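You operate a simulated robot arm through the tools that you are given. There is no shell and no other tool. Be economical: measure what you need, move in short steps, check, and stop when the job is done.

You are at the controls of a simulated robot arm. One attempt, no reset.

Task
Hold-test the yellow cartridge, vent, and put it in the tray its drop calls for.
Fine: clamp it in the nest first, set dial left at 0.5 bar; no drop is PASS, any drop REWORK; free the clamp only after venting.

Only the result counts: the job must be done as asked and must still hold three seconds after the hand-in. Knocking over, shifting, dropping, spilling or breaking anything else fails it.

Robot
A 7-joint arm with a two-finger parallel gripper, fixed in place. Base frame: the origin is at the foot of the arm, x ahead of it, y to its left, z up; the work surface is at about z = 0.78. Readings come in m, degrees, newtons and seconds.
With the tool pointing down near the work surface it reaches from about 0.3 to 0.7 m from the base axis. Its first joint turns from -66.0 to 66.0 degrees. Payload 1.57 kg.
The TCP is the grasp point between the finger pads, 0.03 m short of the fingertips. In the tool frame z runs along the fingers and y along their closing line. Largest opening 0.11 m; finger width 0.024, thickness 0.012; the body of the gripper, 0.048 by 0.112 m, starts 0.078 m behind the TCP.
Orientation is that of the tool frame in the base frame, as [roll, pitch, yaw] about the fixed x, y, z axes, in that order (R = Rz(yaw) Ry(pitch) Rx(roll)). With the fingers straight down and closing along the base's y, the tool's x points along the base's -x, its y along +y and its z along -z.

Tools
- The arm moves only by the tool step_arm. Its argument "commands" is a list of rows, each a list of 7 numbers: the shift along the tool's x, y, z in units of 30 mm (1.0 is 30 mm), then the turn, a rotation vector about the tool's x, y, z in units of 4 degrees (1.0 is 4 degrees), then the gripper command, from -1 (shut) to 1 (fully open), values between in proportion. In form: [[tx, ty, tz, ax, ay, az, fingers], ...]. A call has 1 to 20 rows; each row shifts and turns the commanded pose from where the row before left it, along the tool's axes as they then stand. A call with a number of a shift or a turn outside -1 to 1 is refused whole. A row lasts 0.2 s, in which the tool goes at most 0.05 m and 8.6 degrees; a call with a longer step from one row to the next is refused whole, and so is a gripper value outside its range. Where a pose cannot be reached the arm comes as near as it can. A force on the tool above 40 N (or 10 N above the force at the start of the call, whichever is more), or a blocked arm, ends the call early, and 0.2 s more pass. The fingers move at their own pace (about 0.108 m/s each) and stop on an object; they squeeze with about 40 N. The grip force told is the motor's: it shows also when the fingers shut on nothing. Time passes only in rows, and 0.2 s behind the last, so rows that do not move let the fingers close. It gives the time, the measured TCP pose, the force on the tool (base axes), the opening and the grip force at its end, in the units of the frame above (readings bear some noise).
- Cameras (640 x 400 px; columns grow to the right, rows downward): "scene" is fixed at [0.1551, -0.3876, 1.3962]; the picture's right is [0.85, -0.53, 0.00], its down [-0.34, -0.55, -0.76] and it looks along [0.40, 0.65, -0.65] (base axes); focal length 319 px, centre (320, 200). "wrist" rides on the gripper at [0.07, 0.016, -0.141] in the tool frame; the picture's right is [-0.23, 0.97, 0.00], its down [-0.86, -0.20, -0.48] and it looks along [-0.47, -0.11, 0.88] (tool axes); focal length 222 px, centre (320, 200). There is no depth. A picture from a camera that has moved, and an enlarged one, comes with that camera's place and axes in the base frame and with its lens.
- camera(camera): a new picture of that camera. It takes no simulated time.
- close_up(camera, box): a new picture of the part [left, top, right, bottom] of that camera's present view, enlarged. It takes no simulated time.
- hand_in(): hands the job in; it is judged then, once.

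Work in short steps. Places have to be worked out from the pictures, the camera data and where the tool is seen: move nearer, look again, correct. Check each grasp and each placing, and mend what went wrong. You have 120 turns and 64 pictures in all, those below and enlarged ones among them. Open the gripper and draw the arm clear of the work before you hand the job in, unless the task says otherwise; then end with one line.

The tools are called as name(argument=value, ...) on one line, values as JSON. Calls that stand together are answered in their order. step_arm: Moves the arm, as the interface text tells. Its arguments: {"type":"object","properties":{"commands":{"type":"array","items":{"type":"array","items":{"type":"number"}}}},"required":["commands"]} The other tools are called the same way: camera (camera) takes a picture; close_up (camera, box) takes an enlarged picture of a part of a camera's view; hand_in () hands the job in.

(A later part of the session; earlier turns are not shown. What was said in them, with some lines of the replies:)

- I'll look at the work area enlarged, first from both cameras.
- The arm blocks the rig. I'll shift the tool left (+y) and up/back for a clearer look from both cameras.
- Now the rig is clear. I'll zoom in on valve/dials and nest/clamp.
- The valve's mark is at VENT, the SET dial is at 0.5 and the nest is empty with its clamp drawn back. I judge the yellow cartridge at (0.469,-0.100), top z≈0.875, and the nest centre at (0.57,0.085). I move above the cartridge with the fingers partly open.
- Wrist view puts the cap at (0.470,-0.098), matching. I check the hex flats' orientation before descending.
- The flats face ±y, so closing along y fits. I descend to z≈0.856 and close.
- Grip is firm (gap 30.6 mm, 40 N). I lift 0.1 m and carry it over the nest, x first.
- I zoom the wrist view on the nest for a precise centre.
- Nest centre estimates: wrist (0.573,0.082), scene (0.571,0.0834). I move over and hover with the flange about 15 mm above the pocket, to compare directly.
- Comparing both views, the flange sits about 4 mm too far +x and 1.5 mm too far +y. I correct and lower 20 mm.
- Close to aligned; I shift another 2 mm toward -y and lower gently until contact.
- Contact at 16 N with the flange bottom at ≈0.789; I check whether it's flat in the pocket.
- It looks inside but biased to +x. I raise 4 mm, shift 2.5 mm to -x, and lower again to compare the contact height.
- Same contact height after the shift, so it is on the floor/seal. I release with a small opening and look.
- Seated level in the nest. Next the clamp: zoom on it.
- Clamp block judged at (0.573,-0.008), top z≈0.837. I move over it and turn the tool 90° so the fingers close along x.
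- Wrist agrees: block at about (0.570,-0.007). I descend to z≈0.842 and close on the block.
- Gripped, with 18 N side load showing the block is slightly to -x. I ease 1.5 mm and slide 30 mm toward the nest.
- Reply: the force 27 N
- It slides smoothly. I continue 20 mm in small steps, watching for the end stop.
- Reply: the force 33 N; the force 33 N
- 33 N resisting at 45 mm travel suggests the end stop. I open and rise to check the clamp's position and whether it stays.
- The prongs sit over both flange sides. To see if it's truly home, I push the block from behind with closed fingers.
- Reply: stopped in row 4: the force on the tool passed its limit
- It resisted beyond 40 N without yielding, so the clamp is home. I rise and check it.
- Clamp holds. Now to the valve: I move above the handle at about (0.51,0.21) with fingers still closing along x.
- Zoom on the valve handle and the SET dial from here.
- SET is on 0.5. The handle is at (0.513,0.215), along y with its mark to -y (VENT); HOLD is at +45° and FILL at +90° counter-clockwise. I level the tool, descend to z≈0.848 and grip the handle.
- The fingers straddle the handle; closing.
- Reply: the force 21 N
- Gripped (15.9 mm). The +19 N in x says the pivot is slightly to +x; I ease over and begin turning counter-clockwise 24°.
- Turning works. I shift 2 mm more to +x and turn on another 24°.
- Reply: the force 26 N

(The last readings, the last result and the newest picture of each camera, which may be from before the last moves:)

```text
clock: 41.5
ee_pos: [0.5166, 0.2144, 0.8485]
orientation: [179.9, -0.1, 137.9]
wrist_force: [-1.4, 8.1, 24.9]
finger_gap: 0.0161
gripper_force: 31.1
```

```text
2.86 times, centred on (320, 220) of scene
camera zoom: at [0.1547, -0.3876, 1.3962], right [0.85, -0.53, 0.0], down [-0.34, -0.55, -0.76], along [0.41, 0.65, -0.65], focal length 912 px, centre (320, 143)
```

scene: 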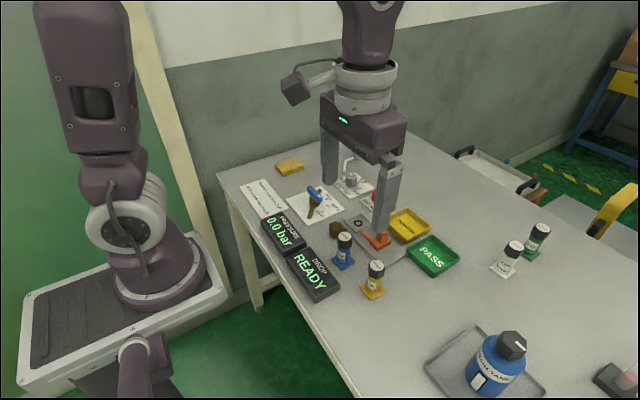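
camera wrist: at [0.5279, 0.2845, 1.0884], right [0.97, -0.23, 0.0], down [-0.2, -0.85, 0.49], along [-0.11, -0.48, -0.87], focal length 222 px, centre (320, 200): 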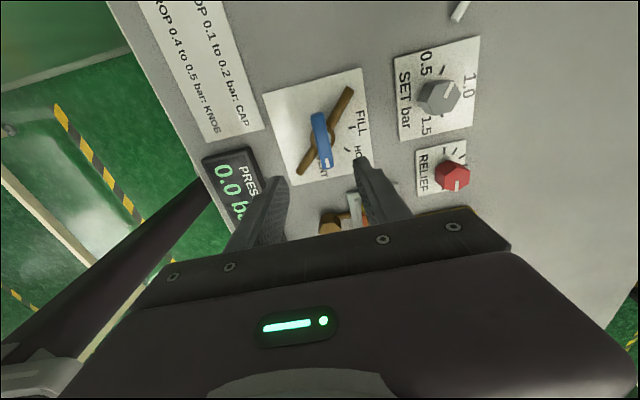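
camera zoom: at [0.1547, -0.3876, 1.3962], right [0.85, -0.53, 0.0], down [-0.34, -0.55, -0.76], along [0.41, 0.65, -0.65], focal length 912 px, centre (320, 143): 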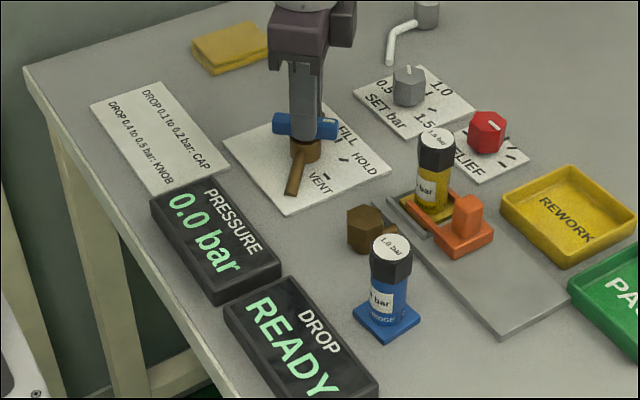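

Handle is at HOLD now; continuing 42° to FILL, with a slight lift to relieve the z load.

step_arm(commands=[[0, 0, -0.04, 0, 0, 0, -1], [0, 0, 0, 0, 0, -1, -1], [0, 0, 0, 0, 0, -1, -1], [0, 0, 0, 0, 0, -1, -1], [0, 0, 0, 0, 0, -1, -1], [0, 0, 0, 0, 0, -1, -1], [0, 0, 0, 0, 0, 0, -1]])

step_arm(commands=[[0, 0, 0, 0, 0, -1, -1], [0, 0, 0, 0, 0, -1, -1], [0, 0, 0, 0, 0, -1, -1], [0, 0, 0, 0, 0, -1, -1], [0, 0, 0, 0, 0, -1, -1], [0, 0, 0, 0, 0, -0.5, -1], [0, 0, 0, 0, 0, 0, -1], [0, 0, 0, 0, 0, 0, -1], [0, 0, 0, 0, 0, 0, -1]])

close_up(camera="scene", box=[240, 150, 400, 290])

```text
clock: 43.1
ee_pos: [0.5163, 0.2137, 0.848]
orientation: [179.8, -0.1, 157.8]
wrist_force: [7.1, 24.7, -30.3]
finger_gap: 0.016
gripper_force: 31.9
```

```text
clock: 45.1
ee_pos: [0.5179, 0.2151, 0.8503]
orientation: [179.8, 0.0, 180.0]
wrist_force: [2.7, 32.7, -7.4]
finger_gap: 0.0157
gripper_force: 31.2
```

```text
2.86 times, centred on (320, 220) of scene
camera zoom: at [0.1553, -0.3868, 1.3964], right [0.85, -0.53, 0.0], down [-0.34, -0.55, -0.76], along [0.4, 0.65, -0.65], focal length 912 px, centre (320, 143)
```

zoom: 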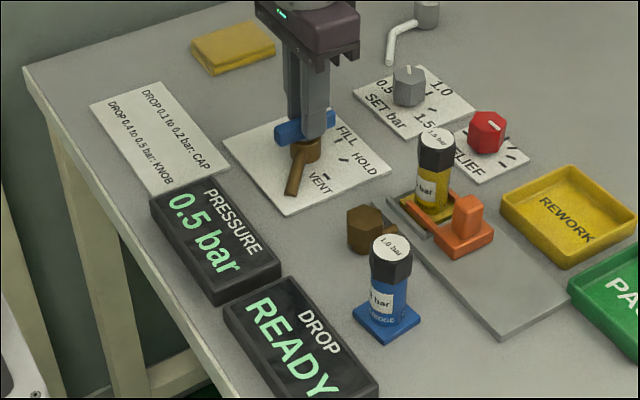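

Pressure reads 0.5 bar. I ease 2.5 mm to +y to cut the side load, then turn back 45° to HOLD.

step_arm(commands=[[0, 0.08, 0, 0, 0, 0, -1], [0, 0, 0, 0, 0, 1, -1], [0, 0, 0, 0, 0, 1, -1], [0, 0, 0, 0, 0, 1, -1], [0, 0, 0, 0, 0, 1, -1], [0, 0, 0, 0, 0, 1, -1], [0, 0, 0, 0, 0, 1, -1], [0, 0, 0, 0, 0, 1, -1], [0, 0, 0, 0, 0, 1, -1], [0, 0, 0, 0, 0, 1, -1], [0, 0, 0, 0, 0, 1, -1], [0, 0, 0, 0, 0, 1, -1], [0, 0, 0, 0, 0, 0.25, -1], [0, 0, 0, 0, 0, 0, -1]])

close_up(camera="scene", box=[240, 150, 400, 290])

```text
clock: 48.1
ee_pos: [0.5163, 0.214, 0.8499]
orientation: [-180.0, 0.0, 134.7]
wrist_force: [-3.4, -22.9, 11.6]
finger_gap: 0.0159
gripper_force: 31.5
```

```text
2.86 times, centred on (320, 220) of scene
camera zoom: at [0.1548, -0.3882, 1.396], right [0.85, -0.53, 0.0], down [-0.34, -0.55, -0.76], along [0.4, 0.65, -0.65], focal length 912 px, centre (320, 143)
```

zoom: 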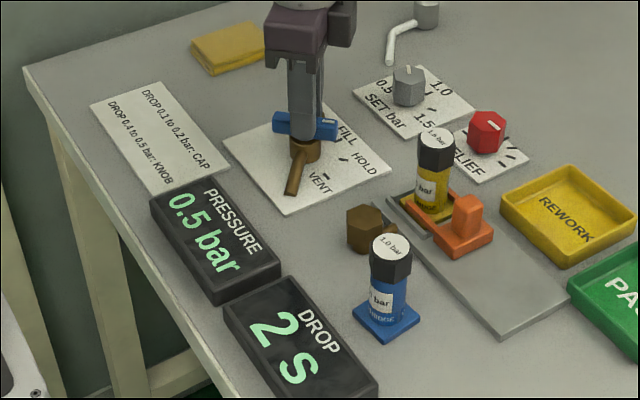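

A hold countdown/timer ("2 s") is running. I wait with the handle still.

step_arm(commands=[[0, 0, 0, 0, 0, 0, -1], [0, 0, 0, 0, 0, 0, -1], [0, 0, 0, 0, 0, 0, -1], [0, 0, 0, 0, 0, 0, -1], [0, 0, 0, 0, 0, 0, -1], [0, 0, 0, 0, 0, 0, -1], [0, 0, 0, 0, 0, 0, -1], [0, 0, 0, 0, 0, 0, -1], [0, 0, 0, 0, 0, 0, -1], [0, 0, 0, 0, 0, 0, -1], [0, 0, 0, 0, 0, 0, -1], [0, 0, 0, 0, 0, 0, -1], [0, 0, 0, 0, 0, 0, -1], [0, 0, 0, 0, 0, 0, -1], [0, 0, 0, 0, 0, 0, -1]])

close_up(camera="scene", box=[240, 150, 400, 290])

```text
clock: 51.3
ee_pos: [0.5158, 0.214, 0.8503]
orientation: [-180.0, -0.1, 134.8]
wrist_force: [-8.5, -32.0, -1.1]
finger_gap: 0.0159
gripper_force: 31.4
```

```text
2.86 times, centred on (320, 220) of scene
camera zoom: at [0.1549, -0.3883, 1.396], right [0.85, -0.53, 0.0], down [-0.34, -0.55, -0.76], along [0.4, 0.65, -0.65], focal length 912 px, centre (320, 143)
```

zoom: 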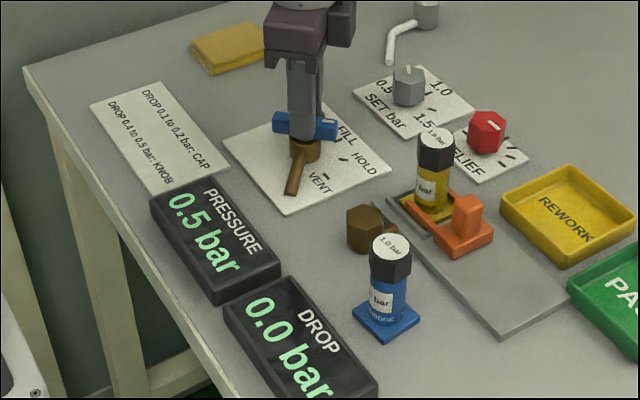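

Drop reads 0.0 bar: PASS. Now I ease the side load and turn 45° to VENT.

step_arm(commands=[[-0.05, -0.05, 0, 0, 0, 0, -1], [0, 0, 0, 0, 0, 1, -1], [0, 0, 0, 0, 0, 1, -1], [0, 0, 0, 0, 0, 1, -1], [0, 0, 0, 0, 0, 1, -1], [0, 0, 0, 0, 0, 1, -1], [0, 0, 0, 0, 0, 1, -1], [0, 0, 0, 0, 0, 1, -1], [0, 0, 0, 0, 0, 1, -1], [0, 0, 0, 0, 0, 1, -1], [0, 0, 0, 0, 0, 1, -1], [0, 0, 0, 0, 0, 1, -1], [0, 0, 0, 0, 0, 0.25, -1], [0, 0, 0, 0, 0, 0, -1], [0, 0, 0, 0, 0, 0, -1]])

close_up(camera="scene", box=[240, 150, 400, 290])

```text
clock: 54.5
ee_pos: [0.5143, 0.2132, 0.8497]
orientation: [-179.8, -0.2, 89.8]
wrist_force: [-25.6, 0.9, -3.2]
finger_gap: 0.0158
gripper_force: 31.5
```

```text
2.86 times, centred on (320, 220) of scene
camera zoom: at [0.1546, -0.3876, 1.3962], right [0.85, -0.53, 0.0], down [-0.34, -0.55, -0.76], along [0.41, 0.65, -0.65], focal length 912 px, centre (320, 143)
```

zoom: 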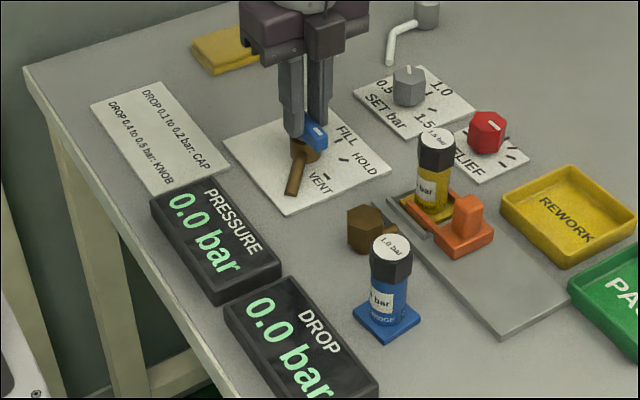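

Pressure 0.0, vented. I release the handle, rise, and go over the clamp block, now at about (0.570,0.032).

step_arm(commands=[[0, 0, 0, 0, 0, 0, -0.3], [0, 0, 0, 0, 0, 0, -0.2], [0, 0, -0.8, 0, 0, 0, -0.2], [0, 0, -0.9, 0, 0, 0, -0.2], [0, 0, -0.9, 0, 0, 0, -0.2], [0, 0, -0.9, 0, 0, 0, -0.1], [-0.9, 0.25, 0, 0, 0, 0, 0], [-0.9, 0.25, 0, 0, 0, 0, 0], [-0.9, 0.25, 0, 0, 0, 0, 0], [-0.9, 0.25, 0, 0, 0, 0, 0], [-0.9, 0.25, 0, 0, 0, 0, 0], [-0.9, 0.25, 0, 0, 0, 0, 0], [-0.63, 0.35, 0, 0, 0, 0, 0], [0, 0, 0, 0, 0, 0, 0]])

close_up(camera="scene", box=[240, 150, 400, 290])

camera(camera="wrist")

```text
clock: 57.5
ee_pos: [0.5718, 0.0324, 0.9554]
orientation: [180.0, -0.1, 89.8]
wrist_force: [-1.5, 0.1, 0.4]
finger_gap: 0.0553
gripper_force: 0.0
```

```text
2.86 times, centred on (320, 220) of scene
camera zoom: at [0.1551, -0.3876, 1.3962], right [0.85, -0.53, 0.0], down [-0.34, -0.55, -0.76], along [0.4, 0.65, -0.65], focal length 912 px, centre (320, 143)
```

zoom: 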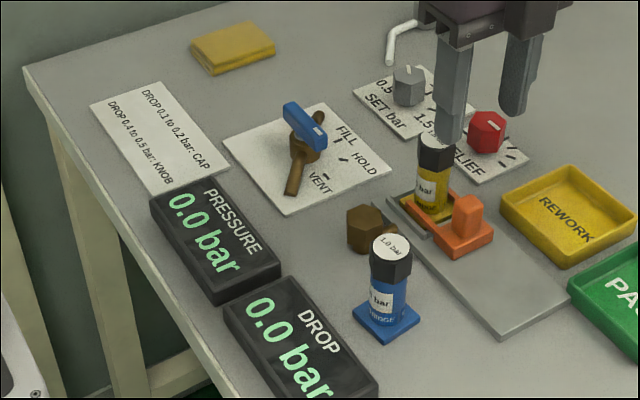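

```text
17 pictures are left
camera wrist: at [0.589, 0.1029, 1.0958], right [0.97, -0.23, 0.0], down [-0.2, -0.85, 0.48], along [-0.11, -0.46, -0.88], focal length 222 px, centre (320, 200)
```

wrist: 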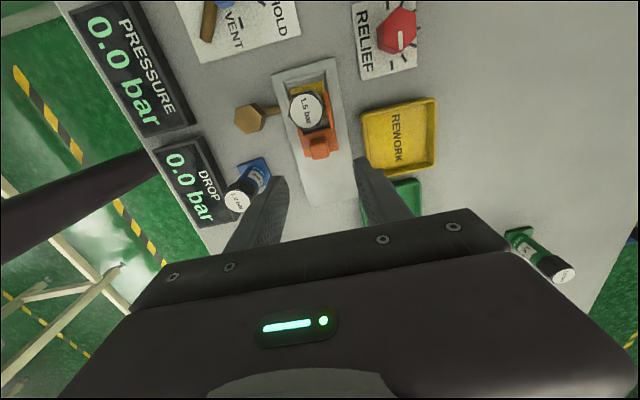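

Valve stays at VENT. The block is centred under the tool as before; I descend, grip, and check.

step_arm(commands=[[0, -0.08, 0.9, 0, 0, 0, 0], [0, 0, 0.9, 0, 0, 0, 0], [0, 0, 0.9, 0, 0, 0, 0], [0, 0, 0.9, 0, 0, 0, 0], [0, 0, 0.18, 0, 0, 0, 0], [0, 0, 0, 0, 0, 0, -0.4], [0, 0, 0, 0, 0, 0, -1], [0, 0, 0, 0, 0, 0, -1], [0, 0, 0, 0, 0, 0, -1]])

step_arm(commands=[[-0.2, 0, 0, 0, 0, 0, -1], [-0.25, 0, 0, 0, 0, 0, -1], [-0.25, 0, 0, 0, 0, 0, -1], [0, 0, 0, 0, 0, 0, -1]])

```text
clock: 59.5
ee_pos: [0.5705, 0.0323, 0.8414]
orientation: [179.9, -0.1, 89.8]
wrist_force: [17.6, 0.3, -13.6]
finger_gap: 0.0213
gripper_force: 34.8
```

```text
clock: 60.5
ee_pos: [0.5695, 0.0107, 0.8415]
orientation: [180.0, -0.1, 89.8]
wrist_force: [19.4, 1.9, -15.3]
finger_gap: 0.0215
gripper_force: 34.8
```

The clamp slides back freely. I pull the remaining ~18 mm to its original place, release and rise.

step_arm(commands=[[-0.25, 0, 0, 0, 0, 0, -1], [-0.2, 0, 0, 0, 0, 0, -1], [-0.12, 0, 0, 0, 0, 0, -1], [0, 0, 0, 0, 0, 0, -1]])

step_arm(commands=[[0, 0, 0, 0, 0, 0, -0.3], [0, 0, 0, 0, 0, 0, 0], [0, 0, -0.8, 0, 0, 0, 0], [0, 0, -0.9, 0, 0, 0, 0], [0, 0, -0.9, 0, 0, 0, 0], [0, 0, -0.9, 0, 0, 0, 0], [0, 0, -0.3, 0, 0, 0, 0], [0, 0, 0, 0, 0, 0, 0]])

close_up(camera="scene", box=[320, 180, 440, 270])

```text
clock: 61.5
ee_pos: [0.5697, -0.0059, 0.8411]
orientation: [-180.0, -0.1, 89.8]
wrist_force: [17.8, 0.4, -9.4]
finger_gap: 0.0216
gripper_force: 34.8
```

```text
clock: 63.3
ee_pos: [0.5684, -0.0057, 0.9549]
orientation: [180.0, -0.1, 89.8]
wrist_force: [-0.2, 0.6, 0.2]
finger_gap: 0.0547
gripper_force: 0.0
```

```text
4.44 times, centred on (380, 225) of scene
camera zoom: at [0.1551, -0.3876, 1.3962], right [0.85, -0.53, 0.0], down [-0.34, -0.55, -0.76], along [0.4, 0.65, -0.65], focal length 1418 px, centre (53, 89)
```

zoom: 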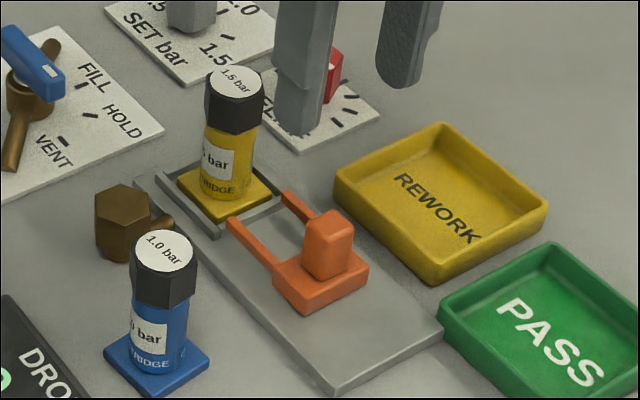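

Clamp is fully open. I turn the tool back 90° (fingers along y), then move over the cartridge.

step_arm(commands=[[0, 0, 0, 0, 0, -1, 0], [0, 0, 0, 0, 0, -1, 0], [0, 0, 0, 0, 0, -1, 0], [0, 0, 0, 0, 0, -1, 0], [0, 0, 0, 0, 0, -1, 0], [0, 0, 0, 0, 0, -1, 0], [0, 0, 0, 0, 0, -1, 0], [0, 0, 0, 0, 0, -1, 0], [0, 0, 0, 0, 0, -1, 0], [0, 0, 0, 0, 0, -1, 0], [0, 0, 0, 0, 0, -1, 0], [0, 0, 0, 0, 0, -1, 0]])

step_arm(commands=[[0, 0, 0, 0, 0, -1, 0], [0, 0, 0, 0, 0, -1, 0], [0, 0, 0, 0, 0, -1, 0], [0, 0, 0, 0, 0, -1, 0], [0, 0, 0, 0, 0, -1, 0], [0, 0, 0, 0, 0, -1, 0], [0, 0, 0, 0, 0, -1, 0], [0, 0, 0, 0, 0, -1, 0], [0, 0, 0, 0, 0, -1, 0], [0, 0, 0, 0, 0, -1, 0], [0, 0, 0, 0, 0, -0.5, 0], [0, 0.95, 0, 0, 0, 0, 0], [0, 0.95, 0, 0, 0, 0, 0], [0.05, 0.95, 0, 0, 0, 0, 0], [0, 0, 0, 0, 0, 0, 0]])

camera(camera="wrist")

```text
clock: 65.9
ee_pos: [0.5701, -0.006, 0.9556]
orientation: [179.9, 0.0, 137.9]
wrist_force: [-0.1, -0.1, -0.9]
finger_gap: 0.0552
gripper_force: 0.1
```

```text
clock: 69.1
ee_pos: [0.5678, 0.0802, 0.9549]
orientation: [179.9, -0.1, 179.8]
wrist_force: [0.5, 0.0, -0.5]
finger_gap: 0.0551
gripper_force: 0.1
```

```text
15 pictures are left
camera wrist: at [0.4989, 0.0981, 1.0966], right [0.23, 0.97, 0.0], down [0.85, -0.2, 0.48], along [0.47, -0.11, -0.88], focal length 222 px, centre (320, 200)
```

wrist: 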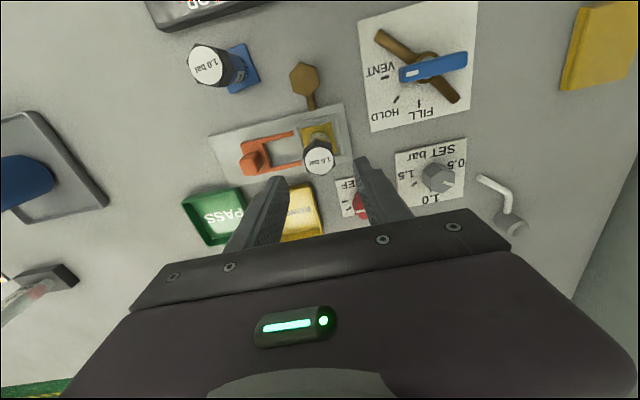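

The cartridge is where I left it. I descend to z≈0.868 and grip the cap.

step_arm(commands=[[0.05, -0.03, 0.8, 0, 0, 0, 0], [0, 0, 0.8, 0, 0, 0, 0], [0, 0, 0.8, 0, 0, 0, 0], [0, 0, 0.5, 0, 0, 0, 0], [0, 0, 0, 0, 0, 0, 0], [0, 0, 0, 0, 0, 0, -0.3], [0, 0, 0, 0, 0, 0, -1], [0, 0, 0, 0, 0, 0, -1], [0, 0, 0, 0, 0, 0, -1]])

step_arm(commands=[[0, 0, -0.5, 0, 0, 0, -1], [0, 0, -0.8, 0, 0, 0, -1], [0, 0, -0.8, 0, 0, 0, -1], [0, 0, -0.8, 0, 0, 0, -1], [0, 0, -0.8, 0, 0, 0, -1], [0, 0, 0, 0, 0, 0, -1]])

close_up(camera="scene", box=[320, 150, 480, 280])

```text
clock: 71.1
ee_pos: [0.5654, 0.0806, 0.8679]
orientation: [179.9, 0.1, 179.7]
wrist_force: [0.0, -0.1, -0.3]
finger_gap: 0.0308
gripper_force: 39.3
```

```text
clock: 72.5
ee_pos: [0.5664, 0.0781, 0.9803]
orientation: [179.9, 0.0, 179.9]
wrist_force: [0.2, -0.1, -1.7]
finger_gap: 0.0305
gripper_force: 39.3
```

```text
3.08 times, centred on (400, 215) of scene
camera zoom: at [0.1551, -0.3876, 1.3962], right [0.85, -0.53, 0.0], down [-0.34, -0.55, -0.76], along [0.4, 0.65, -0.65], focal length 982 px, centre (74, 154)
```

zoom: 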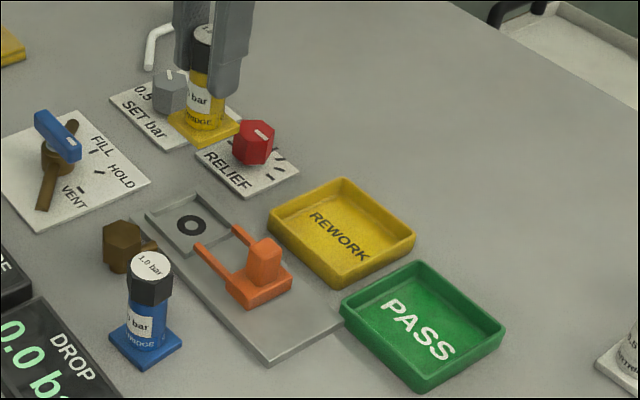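

Cartridge in hand, clear of everything. PASS tray centre judged at (0.645,-0.110); I carry it there at height.

step_arm(commands=[[0, -0.9, 0, 0, 0, 0, -1], [0, -0.9, 0, 0, 0, 0, -1], [-0.5, -0.9, 0, 0, 0, 0, -1], [-0.5, -0.9, 0, 0, 0, 0, -1], [-0.5, -0.9, 0, 0, 0, 0, -1], [-0.5, -0.9, 0, 0, 0, 0, -1], [-0.5, -0.87, 0, 0, 0, 0, -1], [0, 0, 0, 0, 0, 0, -1], [0, 0, 0.8, 0, 0, 0, -1], [0, 0, 0.8, 0, 0, 0, -1], [0, 0, 0, 0, 0, 0, -1]])

close_up(camera="scene", box=[360, 190, 480, 290])

camera(camera="wrist")

```text
clock: 74.9
ee_pos: [0.6403, -0.1104, 0.9302]
orientation: [179.8, 0.0, 179.7]
wrist_force: [0.5, -0.6, -1.1]
finger_gap: 0.0307
gripper_force: 39.6
```

```text
4.00 times, centred on (420, 240) of scene
camera zoom: at [0.1551, -0.3876, 1.3962], right [0.85, -0.53, 0.0], down [-0.34, -0.55, -0.76], along [0.4, 0.65, -0.65], focal length 1276 px, centre (-80, 40)
```

zoom: 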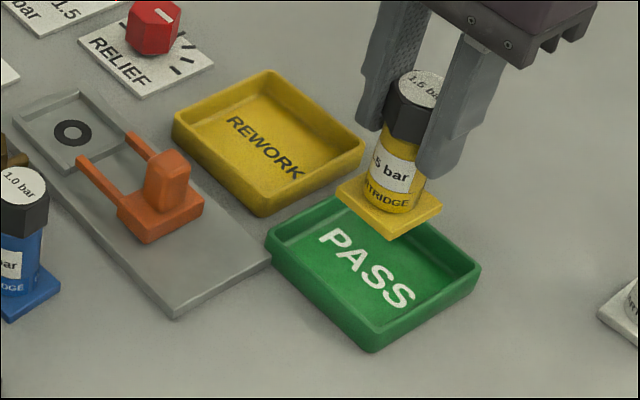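

```text
12 pictures are left
camera wrist: at [0.5716, -0.0918, 1.0716], right [0.23, 0.97, 0.0], down [0.85, -0.2, 0.48], along [0.47, -0.11, -0.88], focal length 222 px, centre (320, 200)
```

wrist: 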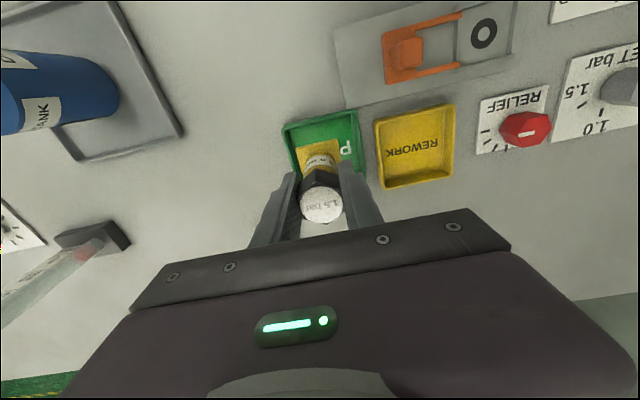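

The flange is centred over the tray in the scene geometry. I lower 55 mm, then feel for the floor.

step_arm(commands=[[0, 0, 0.6, 0, 0, 0, -1], [0, 0, 0.6, 0, 0, 0, -1], [0, 0, 0.6, 0, 0, 0, -1], [0, 0, 0.1, 0, 0, 0, -1], [0, 0, 0, 0, 0, 0, -1]])

close_up(camera="scene", box=[360, 190, 480, 290])

```text
clock: 76.1
ee_pos: [0.6399, -0.1097, 0.8734]
orientation: [179.9, -0.1, 179.8]
wrist_force: [-0.4, -0.4, -1.8]
finger_gap: 0.0301
gripper_force: 39.5
```

```text
4.00 times, centred on (420, 240) of scene
camera zoom: at [0.1551, -0.3876, 1.3962], right [0.85, -0.53, 0.0], down [-0.34, -0.55, -0.76], along [0.4, 0.65, -0.65], focal length 1276 px, centre (-80, 40)
```

zoom: 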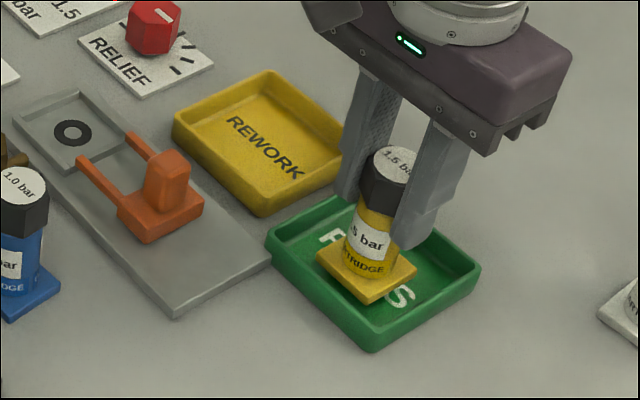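

Well inside the tray; lowering the last millimetres.

step_arm(commands=[[0, 0, 0.12, 0, 0, 0, -1], [0, 0, 0.1, 0, 0, 0, -1], [0, 0, 0, 0, 0, 0, -1]])

```text
clock: 76.9
ee_pos: [0.6401, -0.1107, 0.8664]
orientation: [179.9, -0.1, 179.8]
wrist_force: [0.0, 0.3, -0.6]
finger_gap: 0.0302
gripper_force: 39.8
```

step_arm(commands=[[0, 0, 0.07, 0, 0, 0, -1], [0, 0, 0, 0, 0, 0, -1]])

```text
clock: 77.5
ee_pos: [0.6402, -0.1095, 0.8652]
orientation: [179.9, 0.0, 179.8]
wrist_force: [0.9, 0.4, -1.7]
finger_gap: 0.0306
gripper_force: 40.2
```

No contact yet; I go on down in small steps.

step_arm(commands=[[0, 0, 0.06, 0, 0, 0, -1], [0, 0, 0.05, 0, 0, 0, -1], [0, 0, 0, 0, 0, 0, -1]])

```text
clock: 78.3
ee_pos: [0.6413, -0.1103, 0.8612]
orientation: [179.9, 0.0, 179.8]
wrist_force: [-1.2, 0.3, 3.1]
finger_gap: 0.0305
gripper_force: 39.0
```

Light contact (3 N) at z≈0.861. I release and draw up.

step_arm(commands=[[0, 0, 0.02, 0, 0, 0, -1], [0, 0, 0, 0, 0, 0, -0.2], [0, 0, 0, 0, 0, 0, 0.0], [0, 0, 0, 0, 0, 0, 0.0], [0, 0, -0.5, 0, 0, 0, 0.0], [0, 0, -0.8, 0, 0, 0, 0.0], [0, 0, -0.9, 0, 0, 0, 0.0], [0, 0, -0.9, 0, 0, 0, 0.0], [0, 0, -0.9, 0, 0, 0, 0], [0.9, 0, -0.9, 0, 0, 0, 0], [0.9, 0, -0.9, 0, 0, 0, 0], [0.9, 0, 0, 0, 0, 0, 0], [0.9, 0, 0, 0, 0, 0, 1], [0.9, 0, 0, 0, 0, 0, 1], [0, 0, 0, 0, 0, 0, 1]])

close_up(camera="scene", box=[220, 130, 480, 310])

```text
clock: 81.5
ee_pos: [0.506, -0.111, 1.0364]
orientation: [180.0, 0.0, 179.8]
wrist_force: [-0.3, -0.8, 0.1]
finger_gap: 0.1102
gripper_force: 0.1
```

```text
2.22 times, centred on (350, 220) of scene
camera zoom: at [0.1551, -0.3876, 1.3962], right [0.85, -0.53, 0.0], down [-0.34, -0.55, -0.76], along [0.4, 0.65, -0.65], focal length 709 px, centre (253, 156)
```

zoom: 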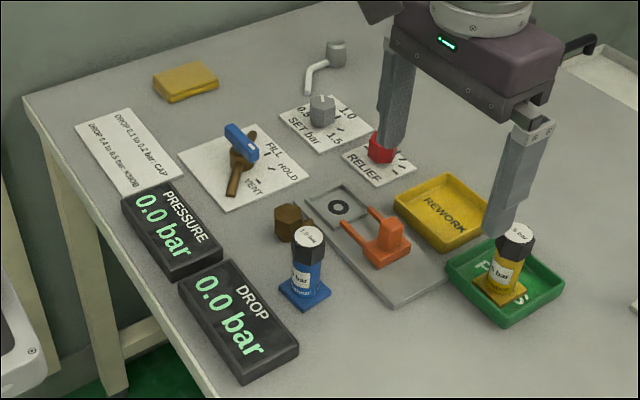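

The cartridge stands in PASS, valve at VENT, clamp open. A closer check that it sits flat.

close_up(camera="scene", box=[390, 210, 470, 270])

```text
6.67 times, centred on (430, 240) of scene
camera zoom: at [0.1551, -0.3876, 1.3962], right [0.85, -0.53, 0.0], down [-0.34, -0.55, -0.76], along [0.4, 0.65, -0.65], focal length 2127 px, centre (-413, -67)
```

zoom: 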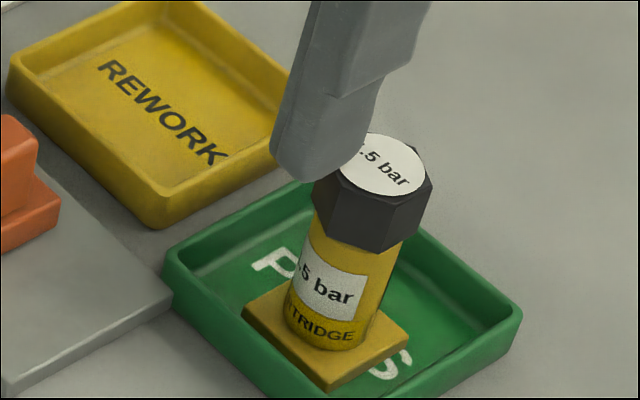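

It stands flat in the PASS tray and the arm is clear, so I hand in.

hand_in()

```text
The job is handed in.
```

The yellow cartridge held 0.5 bar with no drop (0.0 bar), so after venting and freeing the clamp I put it in the PASS tray and handed the job in.
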